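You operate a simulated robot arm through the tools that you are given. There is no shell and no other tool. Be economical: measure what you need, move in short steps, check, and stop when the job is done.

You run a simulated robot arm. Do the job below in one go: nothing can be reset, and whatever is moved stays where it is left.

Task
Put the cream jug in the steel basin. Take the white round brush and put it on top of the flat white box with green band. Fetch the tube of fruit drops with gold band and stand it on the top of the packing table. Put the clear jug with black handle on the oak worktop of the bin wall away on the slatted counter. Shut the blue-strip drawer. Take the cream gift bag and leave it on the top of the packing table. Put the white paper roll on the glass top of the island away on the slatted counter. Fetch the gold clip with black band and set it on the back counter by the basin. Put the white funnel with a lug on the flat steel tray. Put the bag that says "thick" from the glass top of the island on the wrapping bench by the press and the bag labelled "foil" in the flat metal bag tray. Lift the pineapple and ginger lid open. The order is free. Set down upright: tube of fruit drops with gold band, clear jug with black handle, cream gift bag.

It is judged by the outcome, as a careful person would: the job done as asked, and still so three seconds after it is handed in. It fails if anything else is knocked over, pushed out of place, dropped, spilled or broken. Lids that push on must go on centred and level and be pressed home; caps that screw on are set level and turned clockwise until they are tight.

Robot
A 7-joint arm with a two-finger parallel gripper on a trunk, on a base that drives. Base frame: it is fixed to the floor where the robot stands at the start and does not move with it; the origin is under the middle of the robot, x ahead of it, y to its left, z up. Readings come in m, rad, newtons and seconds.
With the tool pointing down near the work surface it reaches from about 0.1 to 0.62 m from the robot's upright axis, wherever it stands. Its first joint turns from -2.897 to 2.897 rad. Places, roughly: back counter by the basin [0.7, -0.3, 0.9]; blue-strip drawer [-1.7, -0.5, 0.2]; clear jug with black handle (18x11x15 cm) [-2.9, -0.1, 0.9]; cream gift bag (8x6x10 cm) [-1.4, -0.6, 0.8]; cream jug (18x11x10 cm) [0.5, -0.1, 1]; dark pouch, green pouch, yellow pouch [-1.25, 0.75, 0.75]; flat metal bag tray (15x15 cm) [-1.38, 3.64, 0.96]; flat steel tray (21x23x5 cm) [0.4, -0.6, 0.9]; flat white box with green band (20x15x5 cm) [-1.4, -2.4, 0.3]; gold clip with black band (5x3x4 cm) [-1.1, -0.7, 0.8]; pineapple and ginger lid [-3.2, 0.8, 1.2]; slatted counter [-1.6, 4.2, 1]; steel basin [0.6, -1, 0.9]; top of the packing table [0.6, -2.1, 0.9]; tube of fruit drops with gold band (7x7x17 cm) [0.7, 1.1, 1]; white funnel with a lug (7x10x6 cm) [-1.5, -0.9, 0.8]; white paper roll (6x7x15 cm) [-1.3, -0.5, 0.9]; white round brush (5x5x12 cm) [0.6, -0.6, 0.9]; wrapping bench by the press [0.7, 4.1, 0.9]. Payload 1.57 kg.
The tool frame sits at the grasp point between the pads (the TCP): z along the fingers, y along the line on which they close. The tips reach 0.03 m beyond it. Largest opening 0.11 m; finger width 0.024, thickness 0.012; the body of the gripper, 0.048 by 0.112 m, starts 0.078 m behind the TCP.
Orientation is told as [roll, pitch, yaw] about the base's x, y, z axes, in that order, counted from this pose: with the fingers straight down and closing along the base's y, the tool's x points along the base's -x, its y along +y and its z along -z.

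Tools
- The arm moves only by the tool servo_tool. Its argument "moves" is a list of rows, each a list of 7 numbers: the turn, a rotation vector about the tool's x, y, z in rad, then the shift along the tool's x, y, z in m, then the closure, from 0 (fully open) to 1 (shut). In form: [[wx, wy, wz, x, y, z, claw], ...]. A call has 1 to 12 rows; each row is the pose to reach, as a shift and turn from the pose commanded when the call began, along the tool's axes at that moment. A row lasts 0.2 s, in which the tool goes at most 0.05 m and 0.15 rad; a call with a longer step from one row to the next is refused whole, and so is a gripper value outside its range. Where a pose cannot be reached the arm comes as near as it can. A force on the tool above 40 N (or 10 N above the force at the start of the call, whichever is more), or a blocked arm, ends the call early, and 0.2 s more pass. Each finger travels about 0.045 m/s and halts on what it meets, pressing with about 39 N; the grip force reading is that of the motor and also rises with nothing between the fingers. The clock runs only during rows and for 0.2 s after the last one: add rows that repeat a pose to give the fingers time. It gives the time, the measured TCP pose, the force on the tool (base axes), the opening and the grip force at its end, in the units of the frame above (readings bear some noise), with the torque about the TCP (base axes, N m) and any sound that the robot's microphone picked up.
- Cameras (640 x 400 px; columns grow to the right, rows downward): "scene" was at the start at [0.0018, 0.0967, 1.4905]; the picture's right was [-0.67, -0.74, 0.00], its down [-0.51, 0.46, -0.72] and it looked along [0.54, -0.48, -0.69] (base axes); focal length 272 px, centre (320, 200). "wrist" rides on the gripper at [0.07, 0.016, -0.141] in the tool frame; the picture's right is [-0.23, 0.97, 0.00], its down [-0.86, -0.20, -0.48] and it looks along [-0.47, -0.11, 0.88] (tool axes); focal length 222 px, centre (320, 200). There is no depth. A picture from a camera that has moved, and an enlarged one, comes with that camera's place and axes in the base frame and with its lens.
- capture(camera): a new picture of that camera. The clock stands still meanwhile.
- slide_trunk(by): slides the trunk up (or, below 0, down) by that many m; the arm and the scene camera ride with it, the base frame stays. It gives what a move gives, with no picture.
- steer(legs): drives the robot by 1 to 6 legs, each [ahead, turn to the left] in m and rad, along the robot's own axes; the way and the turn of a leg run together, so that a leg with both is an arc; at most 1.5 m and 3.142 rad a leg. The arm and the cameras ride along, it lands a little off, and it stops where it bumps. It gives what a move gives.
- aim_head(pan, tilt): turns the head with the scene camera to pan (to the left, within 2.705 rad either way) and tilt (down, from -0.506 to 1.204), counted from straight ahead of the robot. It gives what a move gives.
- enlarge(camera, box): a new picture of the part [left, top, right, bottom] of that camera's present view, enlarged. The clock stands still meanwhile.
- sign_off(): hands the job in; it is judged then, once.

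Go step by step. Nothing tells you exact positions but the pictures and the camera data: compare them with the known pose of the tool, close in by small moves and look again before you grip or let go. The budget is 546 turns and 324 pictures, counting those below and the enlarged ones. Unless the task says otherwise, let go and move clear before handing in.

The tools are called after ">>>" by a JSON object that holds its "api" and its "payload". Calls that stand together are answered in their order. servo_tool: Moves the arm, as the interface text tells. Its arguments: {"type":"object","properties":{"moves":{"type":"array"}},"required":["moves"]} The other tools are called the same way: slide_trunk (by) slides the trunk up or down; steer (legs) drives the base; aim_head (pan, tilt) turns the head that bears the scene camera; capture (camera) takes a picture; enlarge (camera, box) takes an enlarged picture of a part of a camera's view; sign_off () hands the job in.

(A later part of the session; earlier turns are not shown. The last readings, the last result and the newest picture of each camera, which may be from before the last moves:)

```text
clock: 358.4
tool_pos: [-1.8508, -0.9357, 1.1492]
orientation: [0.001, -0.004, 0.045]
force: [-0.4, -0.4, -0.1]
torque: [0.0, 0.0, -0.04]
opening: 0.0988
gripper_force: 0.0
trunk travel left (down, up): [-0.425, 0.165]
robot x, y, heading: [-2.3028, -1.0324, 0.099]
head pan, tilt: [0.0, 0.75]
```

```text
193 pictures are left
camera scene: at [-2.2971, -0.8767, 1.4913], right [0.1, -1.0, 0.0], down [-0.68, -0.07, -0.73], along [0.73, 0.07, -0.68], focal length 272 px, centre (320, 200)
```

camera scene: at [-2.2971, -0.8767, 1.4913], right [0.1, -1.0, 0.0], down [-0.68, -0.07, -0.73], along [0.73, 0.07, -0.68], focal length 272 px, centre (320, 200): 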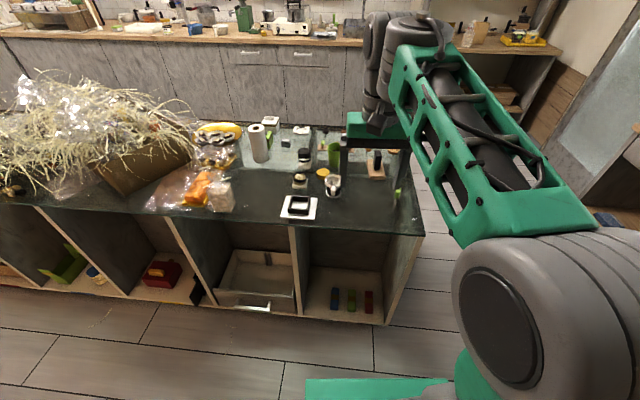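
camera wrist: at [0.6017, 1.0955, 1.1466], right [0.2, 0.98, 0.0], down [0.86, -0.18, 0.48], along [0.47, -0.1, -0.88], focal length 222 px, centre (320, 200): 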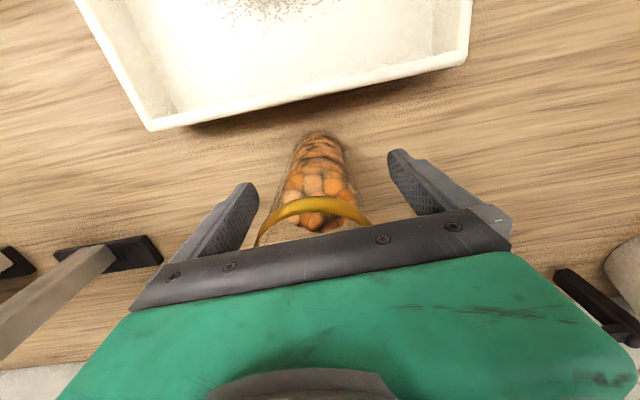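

>>> {"api": "enlarge", "payload": {"camera": "scene", "box": [180, 210, 400, 330]}}

>>> {"api": "enlarge", "payload": {"camera": "scene", "box": [270, 130, 410, 230]}}

```text
2.91 times, centred on (290, 270) of scene
camera zoom: at [-2.2971, -0.8767, 1.4913], right [0.1, -1.0, 0.0], down [-0.68, -0.07, -0.73], along [0.73, 0.07, -0.68], focal length 792 px, centre (407, -4)
```

zoom: 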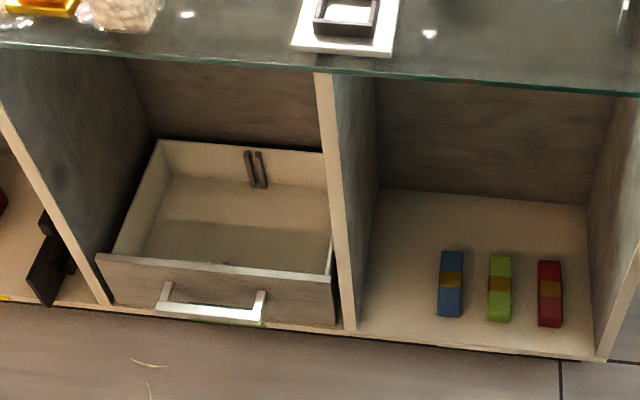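

```text
4.00 times, centred on (340, 180) of scene
camera zoom: at [-2.2971, -0.8767, 1.4913], right [0.1, -1.0, 0.0], down [-0.68, -0.07, -0.73], along [0.73, 0.07, -0.68], focal length 1088 px, centre (240, 280)
```

zoom: 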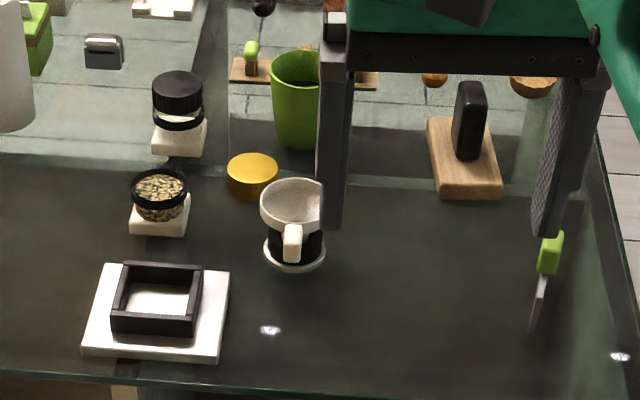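

The drawer front is flush (shut). The funnel bowl is at (-1.526, -0.853) with its lug pointing at me, ending near x -1.59. I'll drive closer and hover over the lug.

>>> {"api": "steer", "payload": {"legs": [[0, 0.28], [0.27, 0], [0, -0.38]]}}

>>> {"api": "capture", "payload": {"camera": "wrist"}}

```text
clock: 362.4
tool_pos: [-1.5903, -0.8817, 1.149]
orientation: [0.001, -0.002, -0.056]
force: [0.2, -0.2, 0.4]
torque: [-0.04, 0.02, 0.01]
opening: 0.0989
gripper_force: 0.0
trunk travel left (down, up): [-0.425, 0.165]
robot x, y, heading: [-2.0509, -0.93, -0.002]
head pan, tilt: [0.0, 0.75]
```

```text
190 pictures are left
camera wrist: at [-1.6596, -0.8609, 1.2895], right [0.28, 0.96, 0.0], down [0.84, -0.25, 0.48], along [0.46, -0.13, -0.88], focal length 222 px, centre (320, 200)
```

wrist: 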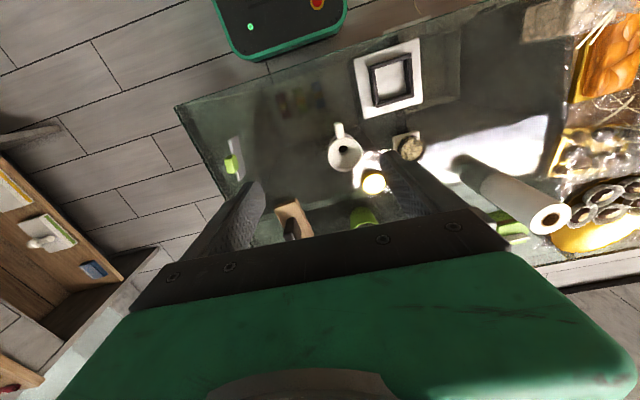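

Wrist view agrees: lug about (-1.572, -0.847). Moving above it with a 5 cm opening.

>>> {"api": "servo_tool", "payload": {"moves": [[0, 0, -0.03, -0.007, 0.017, 0.03, 0.5], [0, 0, -0.056, -0.014, 0.034, 0.06, 0.5], [0, 0, -0.056, -0.014, 0.034, 0.1, 0.5], [0, 0, -0.056, -0.014, 0.034, 0.14, 0.5], [0, 0, -0.056, -0.014, 0.034, 0.18, 0.5], [0, 0, -0.056, -0.014, 0.034, 0.21, 0.5], [0, 0, -0.056, -0.014, 0.034, 0.21, 0.5]]}}

>>> {"api": "capture", "payload": {"camera": "wrist"}}

>>> {"api": "capture", "payload": {"camera": "scene"}}

```text
clock: 364.1
tool_pos: [-1.5729, -0.8492, 0.94]
orientation: [0.001, -0.006, 0.001]
force: [0.7, -0.2, -0.3]
torque: [0.01, -0.01, -0.04]
opening: 0.0548
gripper_force: 0.1
trunk travel left (down, up): [-0.425, 0.165]
robot x, y, heading: [-2.052, -0.9329, -0.008]
head pan, tilt: [0.0, 0.75]
```

```text
189 pictures are left
camera wrist: at [-1.6433, -0.8332, 1.0794], right [0.23, 0.97, 0.0], down [0.85, -0.2, 0.48], along [0.47, -0.11, -0.88], focal length 222 px, centre (320, 200)
```

wrist: 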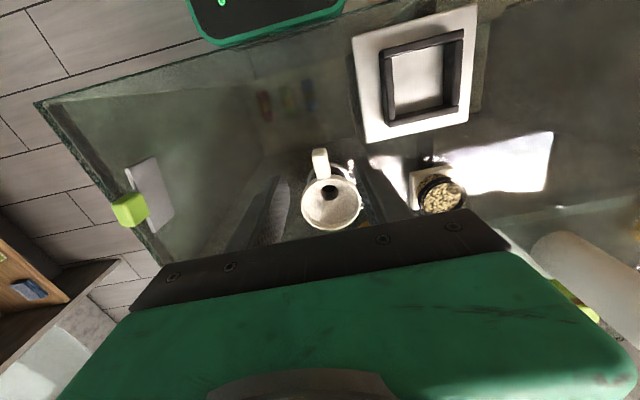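

```text
188 pictures are left
camera scene: at [-2.0278, -0.7769, 1.4913], right [0.0, -1.0, 0.0], down [-0.68, 0.0, -0.73], along [0.73, 0.0, -0.68], focal length 272 px, centre (320, 200)
```

scene: 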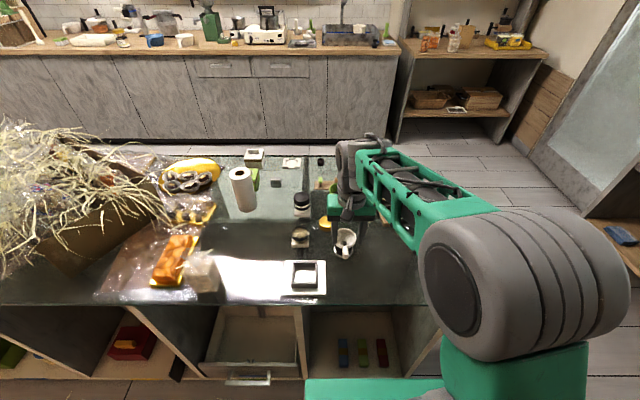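

Directly over the lug. Descending to z about 0.868.

>>> {"api": "servo_tool", "payload": {"moves": [[0, 0, 0, 0.002, -0.001, 0.03, 0.5], [0, 0, 0, 0.002, -0.001, 0.06, 0.5], [0, 0, 0, 0.002, -0.001, 0.072, 0.5], [0, 0, 0, 0.002, -0.001, 0.072, 0.5]]}}

>>> {"api": "enlarge", "payload": {"camera": "scene", "box": [290, 180, 410, 280]}}

>>> {"api": "capture", "payload": {"camera": "wrist"}}

```text
clock: 365.1
tool_pos: [-1.5742, -0.8518, 0.8672]
orientation: [0.001, -0.003, 0.001]
force: [-0.3, -0.2, 0.0]
torque: [0.01, 0.01, 0.01]
opening: 0.055
gripper_force: 0.1
trunk travel left (down, up): [-0.425, 0.165]
robot x, y, heading: [-2.0517, -0.929, -0.0]
head pan, tilt: [0.0, 0.75]
```

```text
4.00 times, centred on (350, 230) of scene
camera zoom: at [-2.028, -0.777, 1.4913], right [0.0, -1.0, 0.0], down [-0.68, 0.0, -0.73], along [0.73, 0.0, -0.68], focal length 1088 px, centre (200, 80)
```

zoom: 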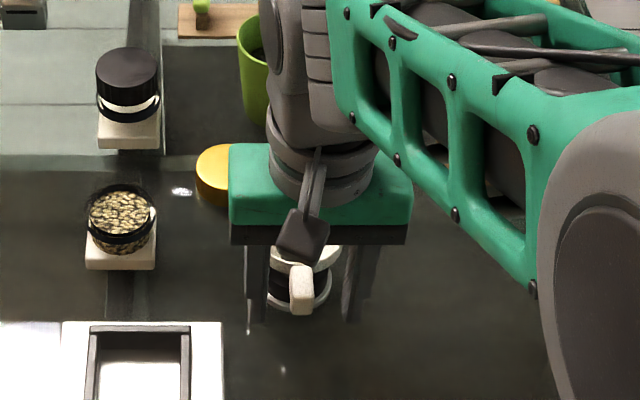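

```text
186 pictures are left
camera wrist: at [-1.6455, -0.8348, 1.0079], right [0.23, 0.97, 0.0], down [0.85, -0.2, 0.48], along [0.47, -0.11, -0.88], focal length 222 px, centre (320, 200)
```

wrist: 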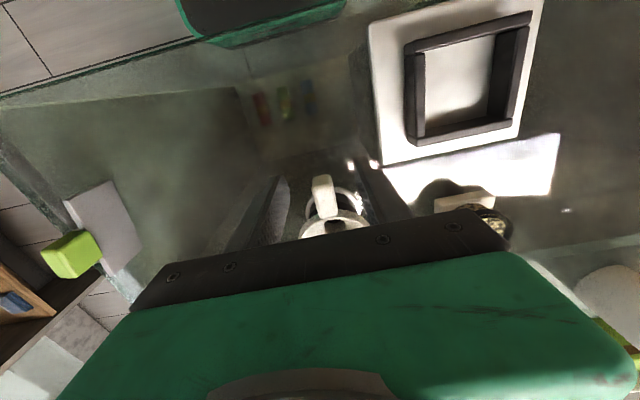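

The lug is between the pads. Closing and lifting straight up.

>>> {"api": "servo_tool", "payload": {"moves": [[0, 0, 0, 0, 0, -0.003, 0.5], [0, 0, 0, 0, 0, -0.003, 1], [0, 0, 0, 0, 0, -0.003, 1], [0, 0, 0, 0, 0, -0.003, 1], [0, 0, 0, 0, 0, -0.003, 1], [0, 0, 0, 0, 0, -0.02, 1], [0, 0, 0, 0, 0, -0.04, 1], [0, 0, 0, 0, 0, -0.07, 1], [0, 0, 0, 0, 0, -0.1, 1]]}}

>>> {"api": "enlarge", "payload": {"camera": "scene", "box": [270, 140, 430, 280]}}

>>> {"api": "capture", "payload": {"camera": "wrist"}}

```text
clock: 367.1
tool_pos: [-1.5738, -0.8498, 0.9687]
orientation: [0.002, -0.003, -0.001]
force: [1.1, -0.1, -0.2]
torque: [0.01, 0.05, 0.0]
opening: 0.0152
gripper_force: 30.8
trunk travel left (down, up): [-0.425, 0.165]
robot x, y, heading: [-2.0523, -0.9331, -0.005]
head pan, tilt: [0.0, 0.75]
```

```text
2.86 times, centred on (350, 210) of scene
camera zoom: at [-2.028, -0.777, 1.4913], right [0.0, -1.0, 0.0], down [-0.68, 0.0, -0.73], along [0.73, 0.0, -0.68], focal length 777 px, centre (234, 171)
```

zoom: 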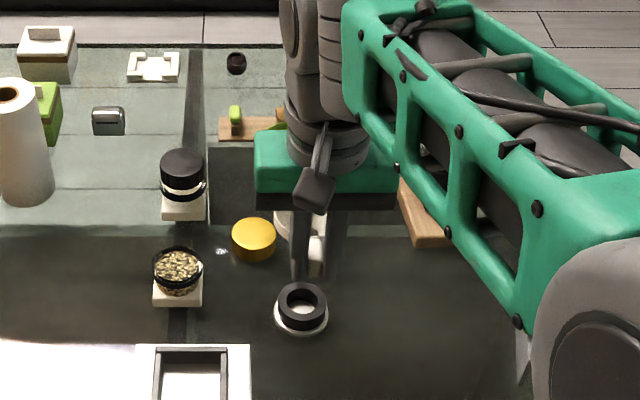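

```text
184 pictures are left
camera wrist: at [-1.6451, -0.8328, 1.1074], right [0.23, 0.97, 0.0], down [0.85, -0.2, 0.48], along [0.47, -0.11, -0.88], focal length 222 px, centre (320, 200)
```

wrist: 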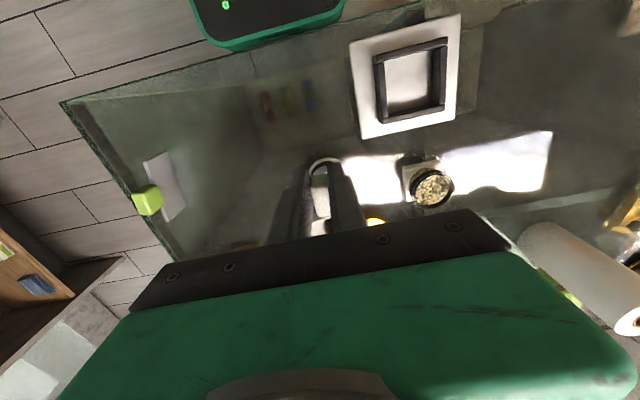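

The funnel is free of its stand. Raising and retracting, then driving round to the counter with the flat steel tray.

>>> {"api": "servo_tool", "payload": {"moves": [[0, 0, 0, 0, 0, -0.05, 1], [0, 0, 0, 0, 0, -0.1, 1], [0, 0, 0, 0, 0, -0.15, 1], [0, 0, 0, 0.03, 0.02, -0.18, 1], [0, 0, 0, 0.06, 0.04, -0.18, 1]]}}

>>> {"api": "steer", "payload": {"legs": [[-0.25, 0], [0, -1.5708], [0.75, 0], [0, 1.5708], [1.1, 0], [1.05, 0]]}}

>>> {"api": "capture", "payload": {"camera": "scene"}}

```text
clock: 368.2
tool_pos: [-1.6375, -0.8085, 1.1517]
orientation: [0.001, -0.003, 0.0]
force: [-0.2, -0.6, -1.1]
torque: [0.0, 0.01, -0.04]
opening: 0.015
gripper_force: 30.8
trunk travel left (down, up): [-0.425, 0.165]
robot x, y, heading: [-2.0544, -0.9281, -0.002]
head pan, tilt: [0.0, 0.75]
```

```text
clock: 391.5
tool_pos: [0.298, -1.4808, 1.1498]
orientation: [0.003, -0.004, 0.017]
force: [-0.9, 1.0, -0.8]
torque: [0.0, 0.03, 0.01]
opening: 0.0149
gripper_force: 30.5
trunk travel left (down, up): [-0.425, 0.165]
robot x, y, heading: [-0.1175, -1.6097, 0.017]
head pan, tilt: [0.0, 0.75]
```

```text
183 pictures are left
camera scene: at [-0.0953, -1.4554, 1.4913], right [0.01, -1.0, 0.0], down [-0.68, -0.01, -0.73], along [0.73, 0.01, -0.68], focal length 272 px, centre (320, 200)
```

scene: 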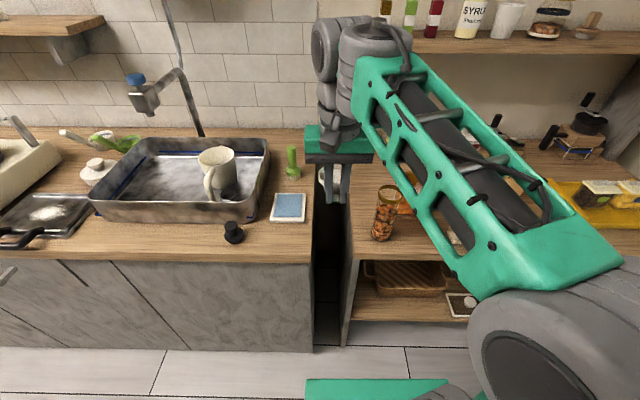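

Funnel still held level. Driving on to the tray.

>>> {"api": "steer", "payload": {"legs": [[0, 1.555], [0.95, 0], [0, -1.5708], [0.08, 0]]}}

>>> {"api": "capture", "payload": {"camera": "scene"}}

>>> {"api": "capture", "payload": {"camera": "wrist"}}

```text
clock: 404.7
tool_pos: [0.3273, -0.4971, 1.1503]
orientation: [0.0, -0.003, 0.083]
force: [-0.3, 0.1, -0.6]
torque: [0.02, 0.04, -0.01]
opening: 0.0151
gripper_force: 30.5
trunk travel left (down, up): [-0.425, 0.165]
robot x, y, heading: [-0.0765, -0.6534, 0.075]
head pan, tilt: [0.0, 0.75]
```

```text
182 pictures are left
camera scene: at [-0.066, -0.4967, 1.4913], right [0.08, -1.0, 0.0], down [-0.68, -0.05, -0.73], along [0.73, 0.06, -0.68], focal length 272 px, centre (320, 200)
```

scene: 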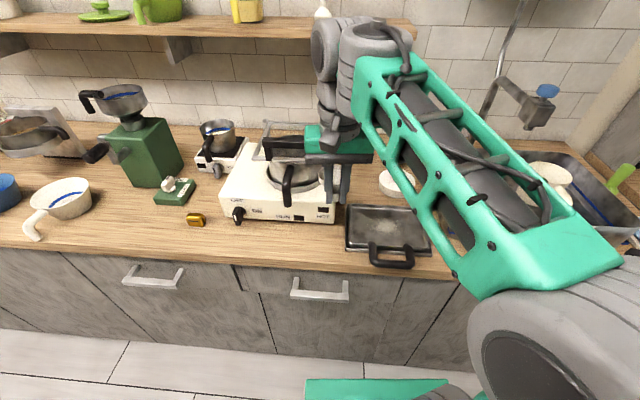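

```text
181 pictures are left
camera wrist: at [0.2552, -0.485, 1.2899], right [0.15, 0.99, 0.0], down [0.87, -0.13, 0.48], along [0.48, -0.07, -0.88], focal length 222 px, centre (320, 200)
```

wrist: 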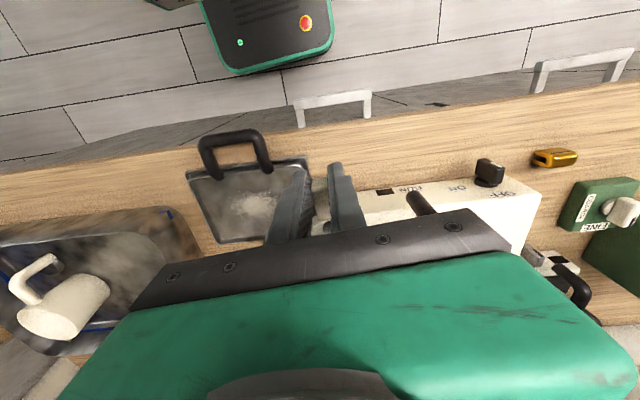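

The tray is centred near (0.458, -0.647) with the powder in the middle. I'll set the funnel on the right part of the tray: TCP about (0.435, -0.695).

>>> {"api": "servo_tool", "payload": {"moves": [[0, 0, 0.02, 0, -0.04, 0, 1], [0, 0, 0.04, 0, -0.08, 0, 1], [0, 0, 0.06, 0, -0.12, 0, 1], [0, 0, 0.083, -0.02, -0.16, 0, 1], [0, 0, 0.083, -0.05, -0.19, 0, 1], [0, 0, 0.083, -0.09, -0.206, 0.01, 1], [0, 0, 0.083, -0.09, -0.206, 0.05, 1], [0, 0, 0.083, -0.09, -0.206, 0.09, 1], [0, 0, 0.083, -0.09, -0.206, 0.13, 1], [0, 0, 0.083, -0.09, -0.206, 0.16, 1], [0, 0, 0.083, -0.09, -0.206, 0.16, 1]]}}

>>> {"api": "enlarge", "payload": {"camera": "scene", "box": [330, 170, 450, 280]}}

>>> {"api": "capture", "payload": {"camera": "wrist"}}

```text
clock: 407.1
tool_pos: [0.4334, -0.6941, 0.9904]
orientation: [0.001, -0.005, 0.001]
force: [-0.3, 0.3, -1.1]
torque: [0.0, 0.06, -0.01]
opening: 0.0152
gripper_force: 30.8
trunk travel left (down, up): [-0.425, 0.165]
robot x, y, heading: [-0.0803, -0.6478, 0.074]
head pan, tilt: [0.0, 0.75]
```

```text
3.64 times, centred on (390, 225) of scene
camera zoom: at [-0.0662, -0.4969, 1.4913], right [0.08, -1.0, 0.0], down [-0.68, -0.05, -0.73], along [0.73, 0.06, -0.68], focal length 990 px, centre (66, 109)
```

zoom: 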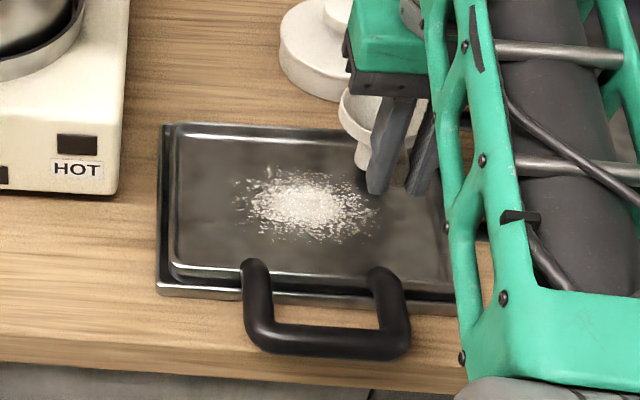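

```text
179 pictures are left
camera wrist: at [0.3636, -0.6778, 1.1308], right [0.23, 0.97, 0.0], down [0.85, -0.2, 0.48], along [0.47, -0.11, -0.88], focal length 222 px, centre (320, 200)
```

wrist: 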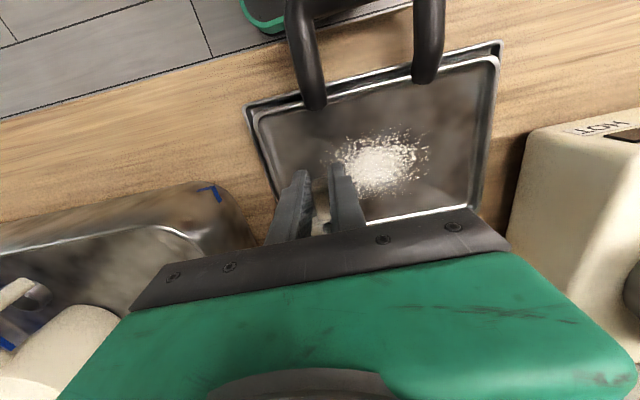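

Right of the powder and inside the tray. I'll shift 1.8 cm toward me and lower toward contact.

>>> {"api": "servo_tool", "payload": {"moves": [[0, 0, 0, 0.018, -0.006, 0.01, 1], [0, 0, 0, 0.018, -0.006, 0.035, 1], [0, 0, 0, 0.018, -0.006, 0.035, 1]]}}

>>> {"api": "servo_tool", "payload": {"moves": [[0, 0, 0, 0, 0, 0.005, 1], [0, 0, 0, 0, 0, 0.01, 1], [0, 0, 0, 0, 0, 0.01, 1]]}}

>>> {"api": "enlarge", "payload": {"camera": "scene", "box": [330, 170, 450, 280]}}

```text
clock: 407.9
tool_pos: [0.417, -0.6998, 0.9584]
orientation: [0.001, -0.007, 0.001]
force: [2.4, 1.6, 17.3]
torque: [0.15, -1.16, 0.16]
opening: 0.0151
gripper_force: 30.8
trunk travel left (down, up): [-0.425, 0.165]
robot x, y, heading: [-0.0777, -0.6537, 0.081]
head pan, tilt: [0.0, 0.75]
```

```text
clock: 408.7
tool_pos: [0.415, -0.7001, 0.9466]
orientation: [0.001, -0.001, -0.003]
force: [-4.5, 0.0, 14.4]
torque: [-0.01, -0.79, -0.02]
opening: 0.0152
gripper_force: 31.0
trunk travel left (down, up): [-0.425, 0.165]
robot x, y, heading: [-0.0778, -0.6536, 0.081]
head pan, tilt: [0.0, 0.75]
```

```text
3.64 times, centred on (390, 225) of scene
camera zoom: at [-0.0681, -0.4969, 1.4913], right [0.08, -1.0, 0.0], down [-0.68, -0.05, -0.73], along [0.73, 0.06, -0.68], focal length 990 px, centre (66, 109)
```

zoom: 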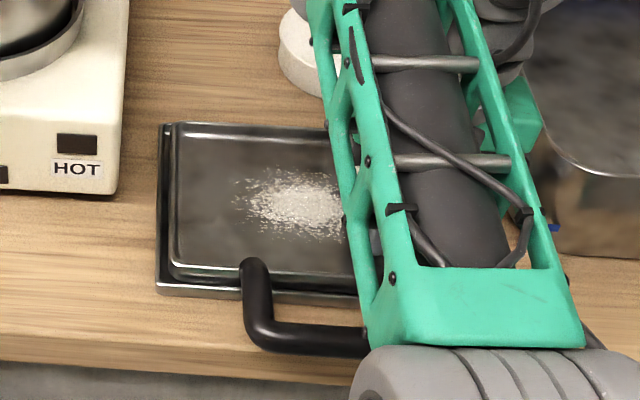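

The funnel touches the tray. Checking with the wrist camera before release.

>>> {"api": "capture", "payload": {"camera": "wrist"}}

```text
177 pictures are left
camera wrist: at [0.3444, -0.6832, 1.086], right [0.23, 0.97, 0.0], down [0.85, -0.2, 0.48], along [0.47, -0.11, -0.88], focal length 222 px, centre (320, 200)
```

wrist: 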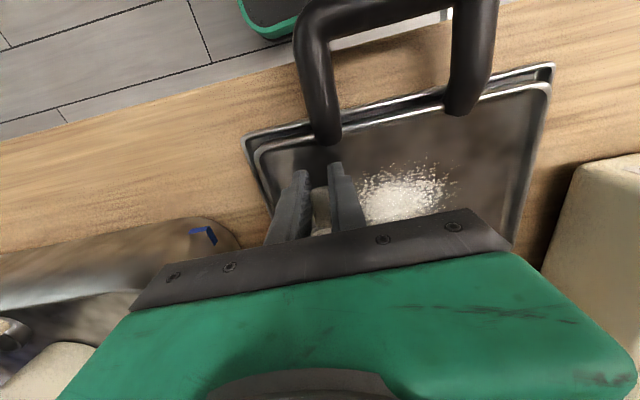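

Releasing gently and lifting.

>>> {"api": "servo_tool", "payload": {"moves": [[0, 0, 0, 0, 0, -0.002, 0.8], [0, 0, 0, 0, 0, -0.002, 0.7], [0, 0, 0, 0, 0, -0.002, 0.6], [0, 0, 0, 0, 0, -0.002, 0.6], [0, 0, 0, 0, 0, -0.002, 0.6], [0, 0, 0, 0, 0, -0.03, 0.6], [0, 0, 0, 0, 0, -0.07, 0.6], [0, 0, 0, 0, 0, -0.11, 0.6], [0, 0, 0, 0, 0, -0.15, 0.6], [0, 0, 0, 0, -0.04, -0.19, 0.6], [0, 0, 0, 0, -0.08, -0.2, 0.6]]}}

>>> {"api": "enlarge", "payload": {"camera": "scene", "box": [330, 170, 450, 280]}}

>>> {"api": "capture", "payload": {"camera": "wrist"}}

```text
refused: row 10 steps farther than a row can; nothing moved
```

```text
3.64 times, centred on (390, 225) of scene
camera zoom: at [-0.0681, -0.4969, 1.4913], right [0.08, -1.0, 0.0], down [-0.68, -0.05, -0.73], along [0.73, 0.06, -0.68], focal length 990 px, centre (66, 109)
```

zoom: 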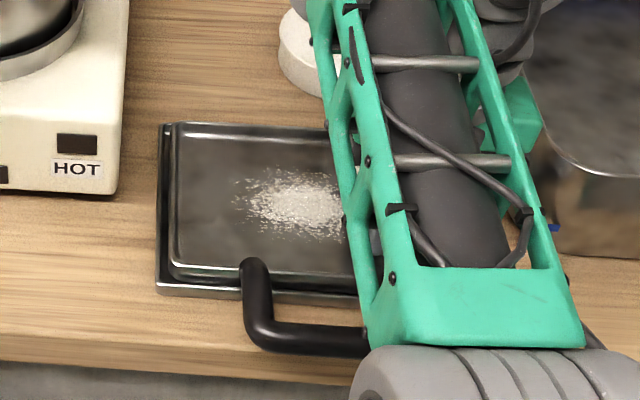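

```text
175 pictures are left
camera wrist: at [0.3444, -0.6832, 1.086], right [0.23, 0.97, 0.0], down [0.85, -0.2, 0.48], along [0.47, -0.11, -0.88], focal length 222 px, centre (320, 200)
```

wrist: 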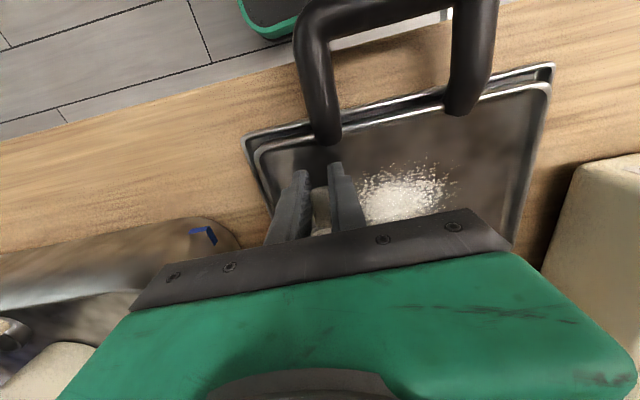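

A lateral step was too long; resending.

>>> {"api": "servo_tool", "payload": {"moves": [[0, 0, 0, 0, 0, -0.002, 0.8], [0, 0, 0, 0, 0, -0.002, 0.7], [0, 0, 0, 0, 0, -0.002, 0.6], [0, 0, 0, 0, 0, -0.002, 0.6], [0, 0, 0, 0, 0, -0.002, 0.6], [0, 0, 0, 0, 0, -0.03, 0.6], [0, 0, 0, 0, 0, -0.07, 0.6], [0, 0, 0, 0, 0, -0.11, 0.6], [0, 0, 0, 0, 0, -0.15, 0.6], [0, 0, 0, 0, 0, -0.19, 0.6]]}}

>>> {"api": "enlarge", "payload": {"camera": "scene", "box": [330, 170, 450, 280]}}

>>> {"api": "capture", "payload": {"camera": "wrist"}}

```text
clock: 410.9
tool_pos: [0.4108, -0.7014, 1.1372]
orientation: [0.003, -0.007, -0.005]
force: [-4.0, 0.7, 3.0]
torque: [-0.06, -0.42, 0.01]
opening: 0.044
gripper_force: 0.0
trunk travel left (down, up): [-0.425, 0.165]
robot x, y, heading: [-0.0782, -0.6495, 0.079]
head pan, tilt: [0.0, 0.75]
```

```text
3.64 times, centred on (390, 225) of scene
camera zoom: at [-0.074, -0.4971, 1.4921], right [0.08, -1.0, 0.0], down [-0.68, -0.05, -0.74], along [0.73, 0.06, -0.68], focal length 990 px, centre (66, 109)
```

zoom: 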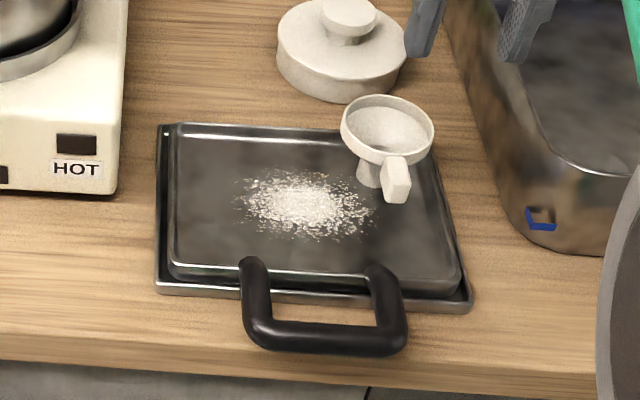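

```text
173 pictures are left
camera wrist: at [0.3398, -0.6844, 1.2764], right [0.23, 0.97, 0.0], down [0.85, -0.21, 0.48], along [0.47, -0.11, -0.88], focal length 222 px, centre (320, 200)
```

wrist: 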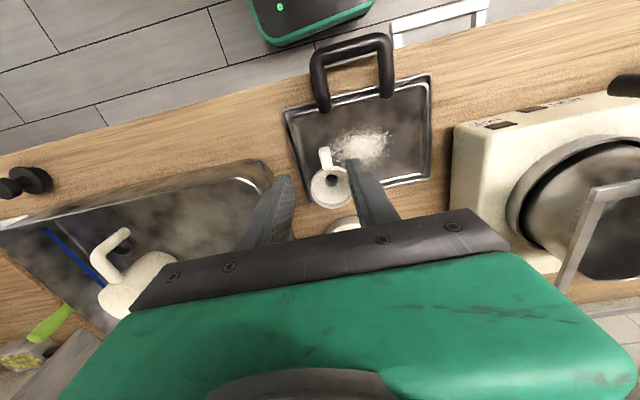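

The funnel stands on the tray. Next is the white paper roll at (-1.318, -0.521); I'll go to the -x aisle in front of it.

>>> {"api": "steer", "payload": {"legs": [[-0.12, 0], [0, -1.65], [1.0, 0], [0, -1.5708], [1.0, 0], [1.1, 0]]}}

>>> {"api": "steer", "payload": {"legs": [[0, -1.5708], [1.1, 0], [0, -1.5708]]}}

>>> {"api": "aim_head", "payload": {"pan": 0.0, "tilt": 0.7}}

>>> {"api": "capture", "payload": {"camera": "scene"}}

```text
clock: 434.8
tool_pos: [-2.7332, -1.7497, 1.1348]
orientation: [0.001, -0.003, 3.125]
force: [-0.5, 1.2, 0.8]
torque: [-0.01, -0.05, -0.04]
opening: 0.0441
gripper_force: 0.1
trunk travel left (down, up): [-0.425, 0.165]
robot x, y, heading: [-2.2408, -1.8005, -3.083]
head pan, tilt: [0.0, 0.75]
```

```text
clock: 448.2
tool_pos: [-1.8109, -0.7587, 1.1342]
orientation: [0.001, -0.005, -0.046]
force: [0.5, 0.2, 0.2]
torque: [0.0, -0.01, -0.01]
opening: 0.0438
gripper_force: 0.1
trunk travel left (down, up): [-0.425, 0.165]
robot x, y, heading: [-2.3024, -0.6888, 0.031]
head pan, tilt: [0.0, 0.75]
```

```text
clock: 448.9
tool_pos: [-1.8112, -0.7574, 1.135]
orientation: [0.002, -0.004, -0.046]
force: [-0.4, -0.4, 0.3]
torque: [-0.01, 0.03, 0.02]
opening: 0.0441
gripper_force: 0.1
trunk travel left (down, up): [-0.425, 0.165]
robot x, y, heading: [-2.3026, -0.6865, 0.025]
head pan, tilt: [0.0, 0.7]
```

```text
172 pictures are left
camera scene: at [-2.2822, -0.5331, 1.4956], right [0.03, -1.0, 0.0], down [-0.64, -0.02, -0.76], along [0.76, 0.02, -0.64], focal length 272 px, centre (320, 200)
```

scene: 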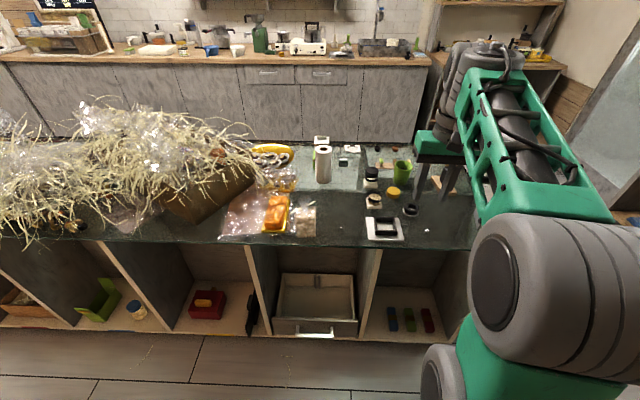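

The roll is at about (-1.33, -0.518). Driving right up to the island.

>>> {"api": "steer", "payload": {"legs": [[0, 0.37], [0.33, 0], [0, -0.39]]}}

>>> {"api": "servo_tool", "payload": {"moves": [[0, 0, 0, 0, 0.04, 0, 0.1], [0, 0, 0, 0, 0.08, 0, 0.1], [0, 0, 0, 0, 0.12, 0, 0.1], [0, 0, 0, 0, 0.12, 0, 0.1]]}}

>>> {"api": "capture", "payload": {"camera": "wrist"}}

```text
clock: 452.1
tool_pos: [-1.5431, -0.4578, 1.1324]
orientation: [0.0, -0.001, 0.32]
force: [1.5, -0.3, 0.1]
torque: [-0.01, 0.03, -0.02]
opening: 0.0441
gripper_force: 0.1
trunk travel left (down, up): [-0.425, 0.165]
robot x, y, heading: [-2.0289, -0.5657, 0.395]
head pan, tilt: [0.0, 0.7]
stopped in leg 2: the robot was blocked; the commanded pose is now the measured one
```

```text
clock: 453.1
tool_pos: [-1.5796, -0.3448, 1.1333]
orientation: [0.001, -0.003, 0.322]
force: [0.0, -0.3, -0.1]
torque: [-0.03, 0.0, 0.0]
opening: 0.0989
gripper_force: 0.0
trunk travel left (down, up): [-0.425, 0.165]
robot x, y, heading: [-2.0298, -0.5671, 0.402]
head pan, tilt: [0.0, 0.7]
```

```text
171 pictures are left
camera wrist: at [-1.6518, -0.3507, 1.274], right [-0.09, 1.0, 0.0], down [0.87, 0.08, 0.48], along [0.48, 0.05, -0.88], focal length 222 px, centre (320, 200)
```

wrist: 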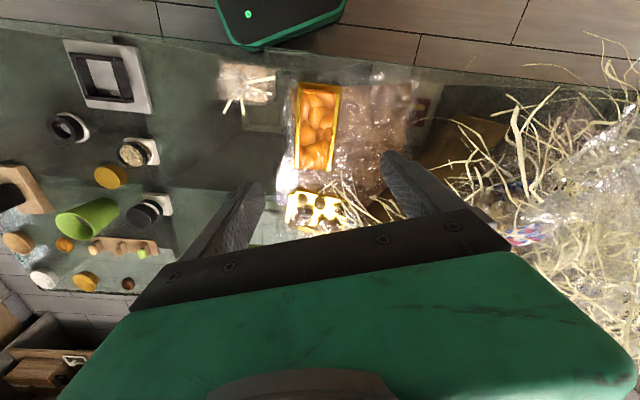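

The base corner met the island. I'll move the arm back right, away from the straw arrangement, square up and edge forward.

>>> {"api": "servo_tool", "payload": {"moves": [[0, 0, 0, 0, -0.04, 0, 0.1], [0, 0, 0, 0, -0.08, 0, 0.1], [0, 0, 0, 0, -0.12, 0, 0.1]]}}

>>> {"api": "steer", "payload": {"legs": [[-0.06, 0], [0, -0.4], [0.12, 0]]}}

>>> {"api": "capture", "payload": {"camera": "scene"}}

```text
clock: 453.9
tool_pos: [-1.5422, -0.4593, 1.1342]
orientation: [0.001, -0.001, 0.322]
force: [-1.1, -0.5, -1.0]
torque: [-0.02, -0.01, 0.0]
opening: 0.099
gripper_force: 0.2
trunk travel left (down, up): [-0.425, 0.165]
robot x, y, heading: [-2.0271, -0.5698, 0.397]
head pan, tilt: [0.0, 0.7]
```

```text
clock: 457.0
tool_pos: [-1.5113, -0.6758, 1.1364]
orientation: [0.001, -0.006, -0.07]
force: [-0.5, 0.0, -0.5]
torque: [0.03, -0.01, 0.0]
opening: 0.0991
gripper_force: 0.1
trunk travel left (down, up): [-0.425, 0.165]
robot x, y, heading: [-1.9986, -0.5913, 0.012]
head pan, tilt: [0.0, 0.7]
stopped in leg 3: the robot was blocked; the commanded pose is now the measured one
```

```text
170 pictures are left
camera scene: at [-1.9784, -0.4381, 1.4956], right [0.01, -1.0, 0.0], down [-0.64, -0.01, -0.77], along [0.77, 0.01, -0.64], focal length 272 px, centre (320, 200)
```

scene: 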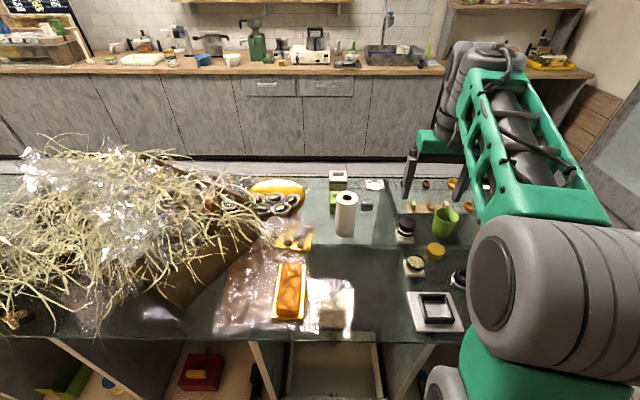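

The base is against the island at x -2.0; the roll is 0.67 m away, so I'll tilt the tool forward about 0.5 rad to reach it. First tilting above the free area.

>>> {"api": "servo_tool", "payload": {"moves": [[0, -0.1, -0.01, 0, 0.04, 0, 0.1], [0, -0.2, -0.03, -0.01, 0.08, 0, 0.1], [0, -0.3, -0.05, -0.03, 0.12, 0.01, 0.1], [0, -0.4, -0.07, -0.05, 0.15, 0.02, 0.1], [0, -0.5, -0.07, -0.08, 0.164, 0.03, 0.1], [0, -0.5, -0.07, -0.08, 0.164, 0.03, 0.1]]}}

>>> {"api": "capture", "payload": {"camera": "wrist"}}

>>> {"api": "enlarge", "payload": {"camera": "scene", "box": [250, 130, 450, 270]}}

```text
clock: 458.4
tool_pos: [-1.4176, -0.5162, 1.106]
orientation: [-0.019, -0.508, 0.005]
force: [0.7, -0.1, -0.8]
torque: [0.0, 0.02, 0.0]
opening: 0.0989
gripper_force: 0.0
trunk travel left (down, up): [-0.425, 0.165]
robot x, y, heading: [-2.0019, -0.5942, 0.012]
head pan, tilt: [0.0, 0.7]
```

```text
169 pictures are left
camera wrist: at [-1.5472, -0.4965, 1.1936], right [0.2, 0.97, 0.09], down [0.51, -0.19, 0.84], along [0.83, -0.12, -0.54], focal length 222 px, centre (320, 200)
```

wrist: 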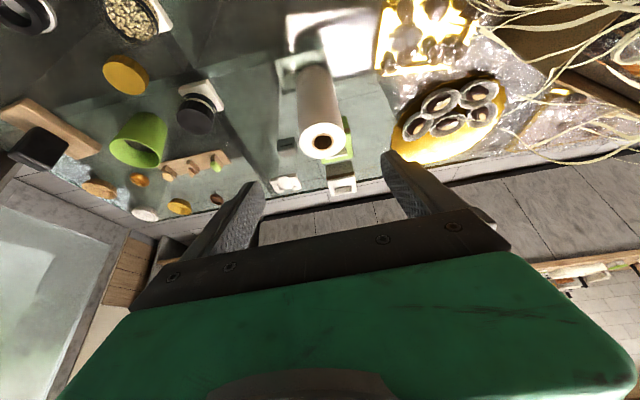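

```text
2.86 times, centred on (350, 200) of scene
camera zoom: at [-1.9777, -0.438, 1.4956], right [0.01, -1.0, 0.0], down [-0.64, -0.01, -0.76], along [0.76, 0.01, -0.64], focal length 777 px, centre (234, 200)
```

zoom: 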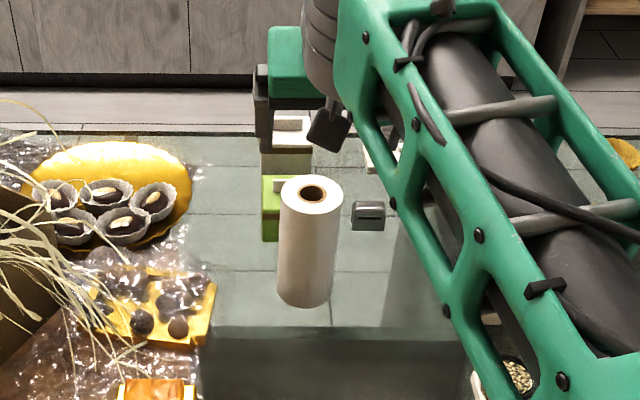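

The roll is at (-1.328, -0.515). Advancing along the tool axis with the fingers straddling it, first most of the way.

>>> {"api": "servo_tool", "payload": {"moves": [[0, 0, 0, 0.004, 0, 0.045, 0.1], [0, 0, 0, 0.008, 0, 0.09, 0.1], [0, 0, 0, 0.012, 0, 0.135, 0.1], [0, 0, 0, 0.014, 0, 0.17, 0.1], [0, 0, 0, 0.014, 0, 0.17, 0.1]]}}

>>> {"api": "capture", "payload": {"camera": "wrist"}}

>>> {"api": "enlarge", "payload": {"camera": "scene", "box": [250, 130, 450, 270]}}

```text
clock: 459.6
tool_pos: [-1.3471, -0.5222, 0.9524]
orientation: [-0.019, -0.506, 0.005]
force: [0.1, 0.3, -0.1]
torque: [-0.02, 0.01, 0.0]
opening: 0.099
gripper_force: 0.0
trunk travel left (down, up): [-0.425, 0.165]
robot x, y, heading: [-2.003, -0.5915, 0.013]
head pan, tilt: [0.0, 0.7]
```

```text
167 pictures are left
camera wrist: at [-1.4774, -0.5032, 1.0397], right [0.2, 0.97, 0.09], down [0.52, -0.19, 0.84], along [0.83, -0.12, -0.54], focal length 222 px, centre (320, 200)
```

wrist: 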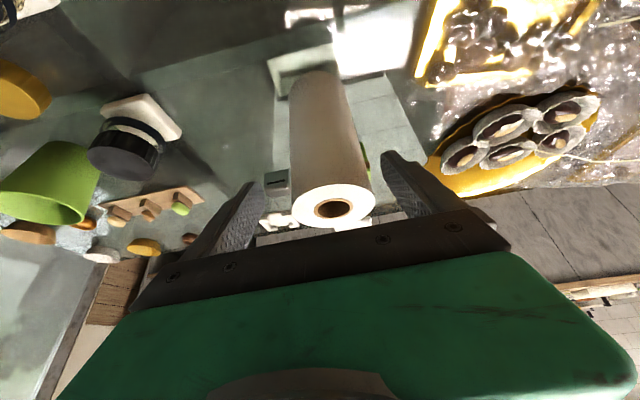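

```text
2.86 times, centred on (350, 200) of scene
camera zoom: at [-1.9777, -0.438, 1.4956], right [0.01, -1.0, 0.0], down [-0.64, -0.01, -0.76], along [0.76, 0.01, -0.64], focal length 777 px, centre (234, 200)
```

zoom: 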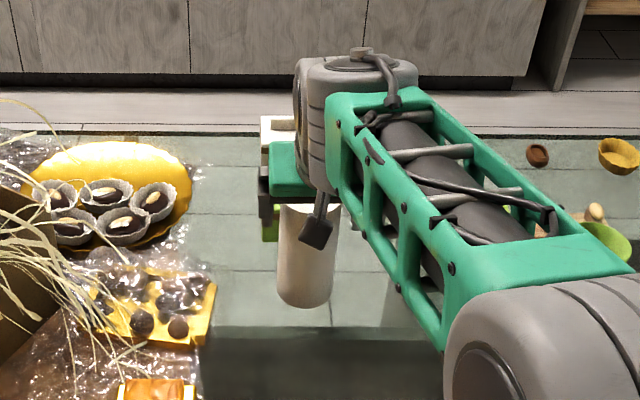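

Shifting 9 mm left and advancing the last 4.5 cm, then closing.

>>> {"api": "servo_tool", "payload": {"moves": [[0, 0, 0, 0.0, 0.009, 0.0, 0.1], [0, 0, 0, 0.002, 0.009, 0.025, 0.1], [0, 0, 0, 0.004, 0.009, 0.046, 0.1], [0, 0, 0, 0.004, 0.009, 0.046, 0.1], [0, 0, 0, 0.004, 0.009, 0.046, 1], [0, 0, 0, 0.004, 0.009, 0.046, 1], [0, 0, 0, 0.004, 0.009, 0.046, 1], [0, 0, 0, 0.004, 0.009, 0.046, 1]]}}

>>> {"api": "capture", "payload": {"camera": "wrist"}}

```text
clock: 461.4
tool_pos: [-1.3319, -0.5128, 0.9092]
orientation: [-0.019, -0.505, 0.006]
force: [1.4, -0.1, 0.5]
torque: [0.03, -0.06, -0.04]
opening: 0.0598
gripper_force: 28.4
trunk travel left (down, up): [-0.425, 0.165]
robot x, y, heading: [-2.0051, -0.5949, 0.007]
head pan, tilt: [0.0, 0.7]
```

```text
165 pictures are left
camera wrist: at [-1.4629, -0.4947, 0.9978], right [0.2, 0.97, 0.09], down [0.51, -0.19, 0.84], along [0.83, -0.12, -0.54], focal length 222 px, centre (320, 200)
```

wrist: 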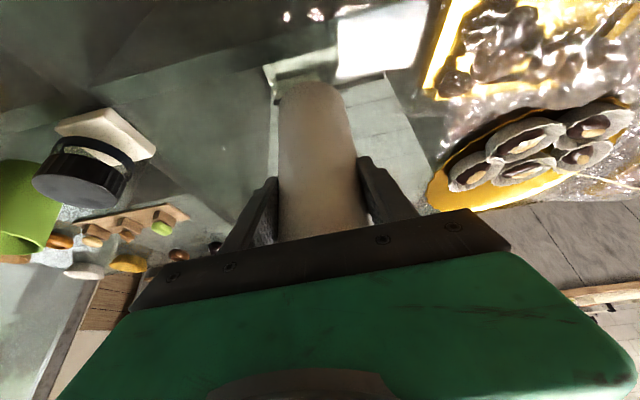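

Gripped. Lifting vertically.

>>> {"api": "servo_tool", "payload": {"moves": [[0, 0, 0, 0, 0, 0, 1], [0, 0, 0, -0.015, 0, -0.026, 1], [0, 0, 0, -0.034, 0, -0.061, 1], [0, 0, 0, -0.053, 0, -0.096, 1], [0, 0, 0, -0.073, 0, -0.131, 1], [0, 0, 0, -0.092, 0, -0.166, 1], [0, 0, 0, -0.1, 0, -0.185, 1]]}}

>>> {"api": "capture", "payload": {"camera": "scene"}}

```text
clock: 463.0
tool_pos: [-1.3345, -0.51, 1.1187]
orientation: [-0.019, -0.506, 0.008]
force: [-0.4, -0.4, -3.6]
torque: [0.01, 0.03, 0.01]
opening: 0.059
gripper_force: 39.1
trunk travel left (down, up): [-0.425, 0.165]
robot x, y, heading: [-2.0026, -0.5905, 0.013]
head pan, tilt: [0.0, 0.7]
```

```text
164 pictures are left
camera scene: at [-1.9779, -0.438, 1.4956], right [0.01, -1.0, 0.0], down [-0.64, -0.01, -0.76], along [0.76, 0.01, -0.64], focal length 272 px, centre (320, 200)
```

scene: 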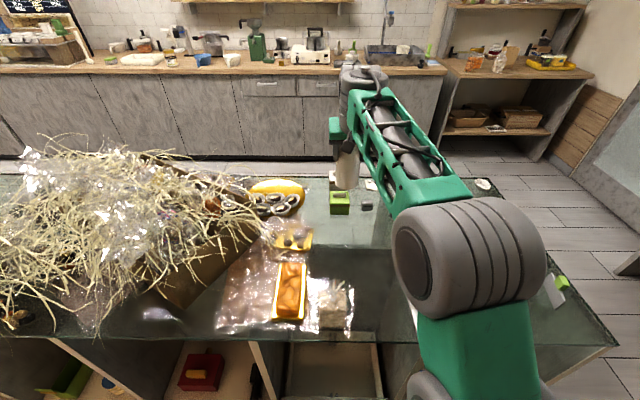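

Roll held upright. Retracting a bit, backing into the aisle and looking toward the far (+y) end.

>>> {"api": "servo_tool", "payload": {"moves": [[0, 0, 0, 0.035, 0, -0.019, 1], [0, 0, 0, 0.07, 0, -0.039, 1], [0, 0, 0, 0.105, 0, -0.058, 1], [0, 0, 0, 0.13, 0, -0.07, 1]]}}

>>> {"api": "steer", "payload": {"legs": [[-0.3, 0]]}}

>>> {"api": "aim_head", "payload": {"pan": 1.5, "tilt": 0.4}}

>>> {"api": "capture", "payload": {"camera": "scene"}}

```text
clock: 464.0
tool_pos: [-1.4812, -0.5089, 1.1173]
orientation: [-0.019, -0.505, 0.005]
force: [-0.6, -0.2, -1.9]
torque: [0.01, 0.05, 0.0]
opening: 0.0594
gripper_force: 38.9
trunk travel left (down, up): [-0.425, 0.165]
robot x, y, heading: [-2.0026, -0.5905, 0.009]
head pan, tilt: [0.0, 0.7]
```

```text
clock: 466.0
tool_pos: [-1.7805, -0.513, 1.1191]
orientation: [-0.02, -0.506, 0.0]
force: [0.0, 0.0, -2.5]
torque: [-0.03, 0.03, 0.03]
opening: 0.0588
gripper_force: 38.7
trunk travel left (down, up): [-0.425, 0.165]
robot x, y, heading: [-2.3026, -0.5967, 0.004]
head pan, tilt: [0.0, 0.7]
```

```text
clock: 467.6
tool_pos: [-1.7808, -0.5139, 1.1196]
orientation: [-0.021, -0.506, 0.001]
force: [0.4, 0.0, -3.2]
torque: [0.0, 0.01, 0.02]
opening: 0.0583
gripper_force: 39.3
trunk travel left (down, up): [-0.425, 0.165]
robot x, y, heading: [-2.3052, -0.5926, 0.004]
head pan, tilt: [1.499, 0.4]
```

```text
163 pictures are left
camera scene: at [-2.3569, -0.3485, 1.5224], right [1.0, -0.07, 0.0], down [-0.03, -0.39, -0.92], along [0.06, 0.92, -0.39], focal length 272 px, centre (320, 200)
```

scene: 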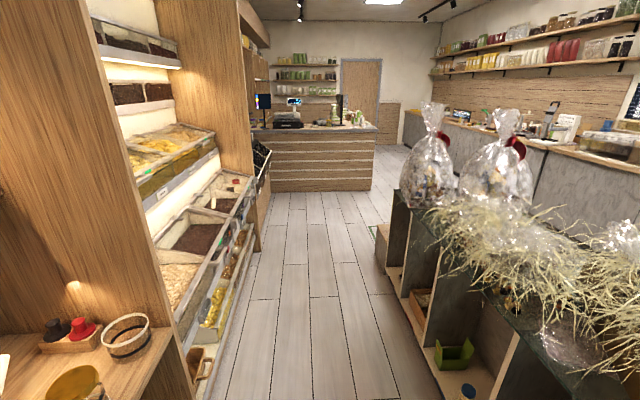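

The slatted counter is at the far end (front y about 3.6, x -2.9 to -1.25). Aisle is clear; driving there.

>>> {"api": "steer", "payload": {"legs": [[0, 1.53], [1.2, 0], [1.2, 0], [0.9, 0]]}}

>>> {"api": "aim_head", "payload": {"pan": -0.3, "tilt": 0.55}}

>>> {"api": "capture", "payload": {"camera": "scene"}}

```text
clock: 487.4
tool_pos: [-2.169, 3.2359, 1.1194]
orientation: [-0.019, -0.506, 1.5]
force: [0.8, 0.5, -2.7]
torque: [-0.01, 0.0, 0.0]
opening: 0.0579
gripper_force: 39.6
trunk travel left (down, up): [-0.425, 0.165]
robot x, y, heading: [-2.127, 2.7085, 1.503]
head pan, tilt: [1.499, 0.4]
```

```text
clock: 489.2
tool_pos: [-2.1685, 3.2382, 1.1175]
orientation: [-0.019, -0.506, 1.501]
force: [0.1, -0.2, -3.2]
torque: [-0.03, -0.01, -0.01]
opening: 0.0578
gripper_force: 38.9
trunk travel left (down, up): [-0.425, 0.165]
robot x, y, heading: [-2.1281, 2.7075, 1.504]
head pan, tilt: [-0.3, 0.55]
```

```text
162 pictures are left
camera scene: at [-2.2514, 2.7434, 1.5087], right [0.93, -0.36, 0.0], down [-0.19, -0.49, -0.85], along [0.31, 0.8, -0.52], focal length 272 px, centre (320, 200)
```

scene: 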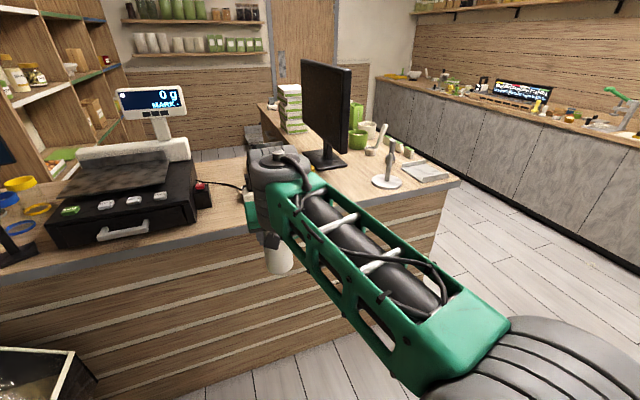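

The counter top has free space along its front between the register and the tray. Zooming to choose a spot.

>>> {"api": "enlarge", "payload": {"camera": "scene", "box": [180, 110, 480, 280]}}

```text
2.13 times, centred on (330, 195) of scene
camera zoom: at [-2.2514, 2.7434, 1.5087], right [0.93, -0.36, 0.0], down [-0.19, -0.49, -0.85], along [0.31, 0.8, -0.52], focal length 580 px, centre (299, 211)
```

zoom: 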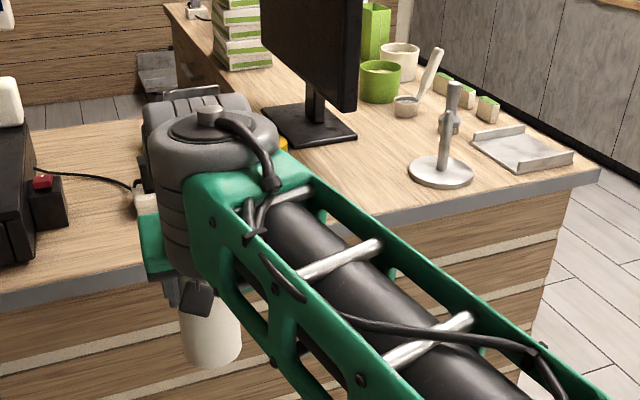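

I'll shift right about 0.25 m to x -1.85 for a better view and reach.

>>> {"api": "steer", "payload": {"legs": [[0, -0.95], [0.3, 0], [0, 1.02]]}}

>>> {"api": "aim_head", "payload": {"pan": 0.0, "tilt": 0.7}}

>>> {"api": "capture", "payload": {"camera": "scene"}}

>>> {"api": "capture", "payload": {"camera": "wrist"}}

```text
clock: 496.3
tool_pos: [-1.9445, 3.3966, 1.1191]
orientation: [-0.02, -0.506, 1.561]
force: [0.5, 0.4, -2.7]
torque: [-0.08, 0.04, 0.01]
opening: 0.0579
gripper_force: 39.4
trunk travel left (down, up): [-0.425, 0.165]
robot x, y, heading: [-1.8648, 2.8722, 1.565]
head pan, tilt: [-0.3, 0.55]
```

```text
clock: 497.1
tool_pos: [-1.9441, 3.3965, 1.1182]
orientation: [-0.017, -0.506, 1.56]
force: [0.1, 0.2, -2.3]
torque: [-0.06, 0.03, 0.0]
opening: 0.058
gripper_force: 39.1
trunk travel left (down, up): [-0.425, 0.165]
robot x, y, heading: [-1.8665, 2.8766, 1.564]
head pan, tilt: [0.0, 0.7]
```

```text
160 pictures are left
camera scene: at [-2.0227, 2.8986, 1.4956], right [1.0, -0.01, 0.0], down [0.0, -0.64, -0.77], along [0.01, 0.77, -0.64], focal length 272 px, centre (320, 200)
```

scene: 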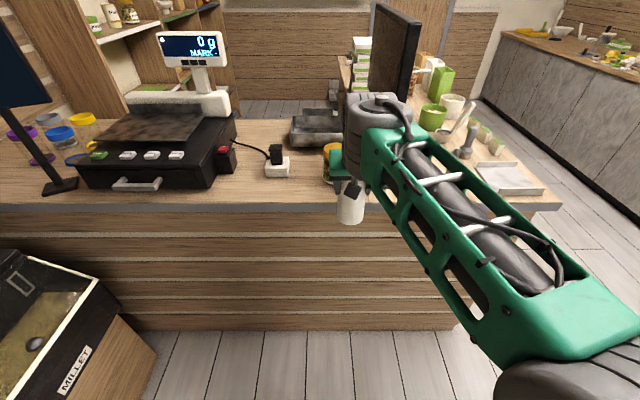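

```text
159 pictures are left
camera wrist: at [-1.9651, 3.2678, 1.207], right [-0.97, 0.22, 0.09], down [0.2, 0.51, 0.84], along [0.13, 0.83, -0.54], focal length 222 px, centre (320, 200)
```

wrist: 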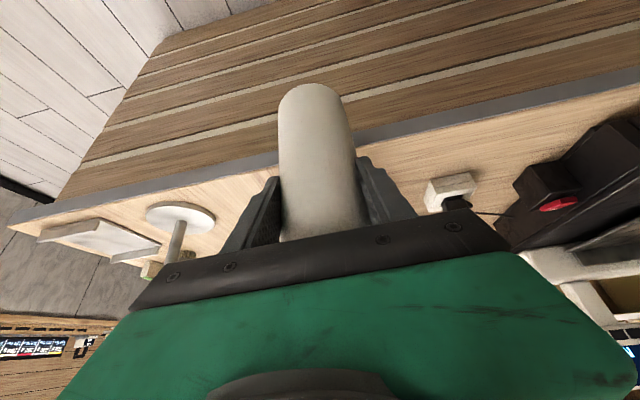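

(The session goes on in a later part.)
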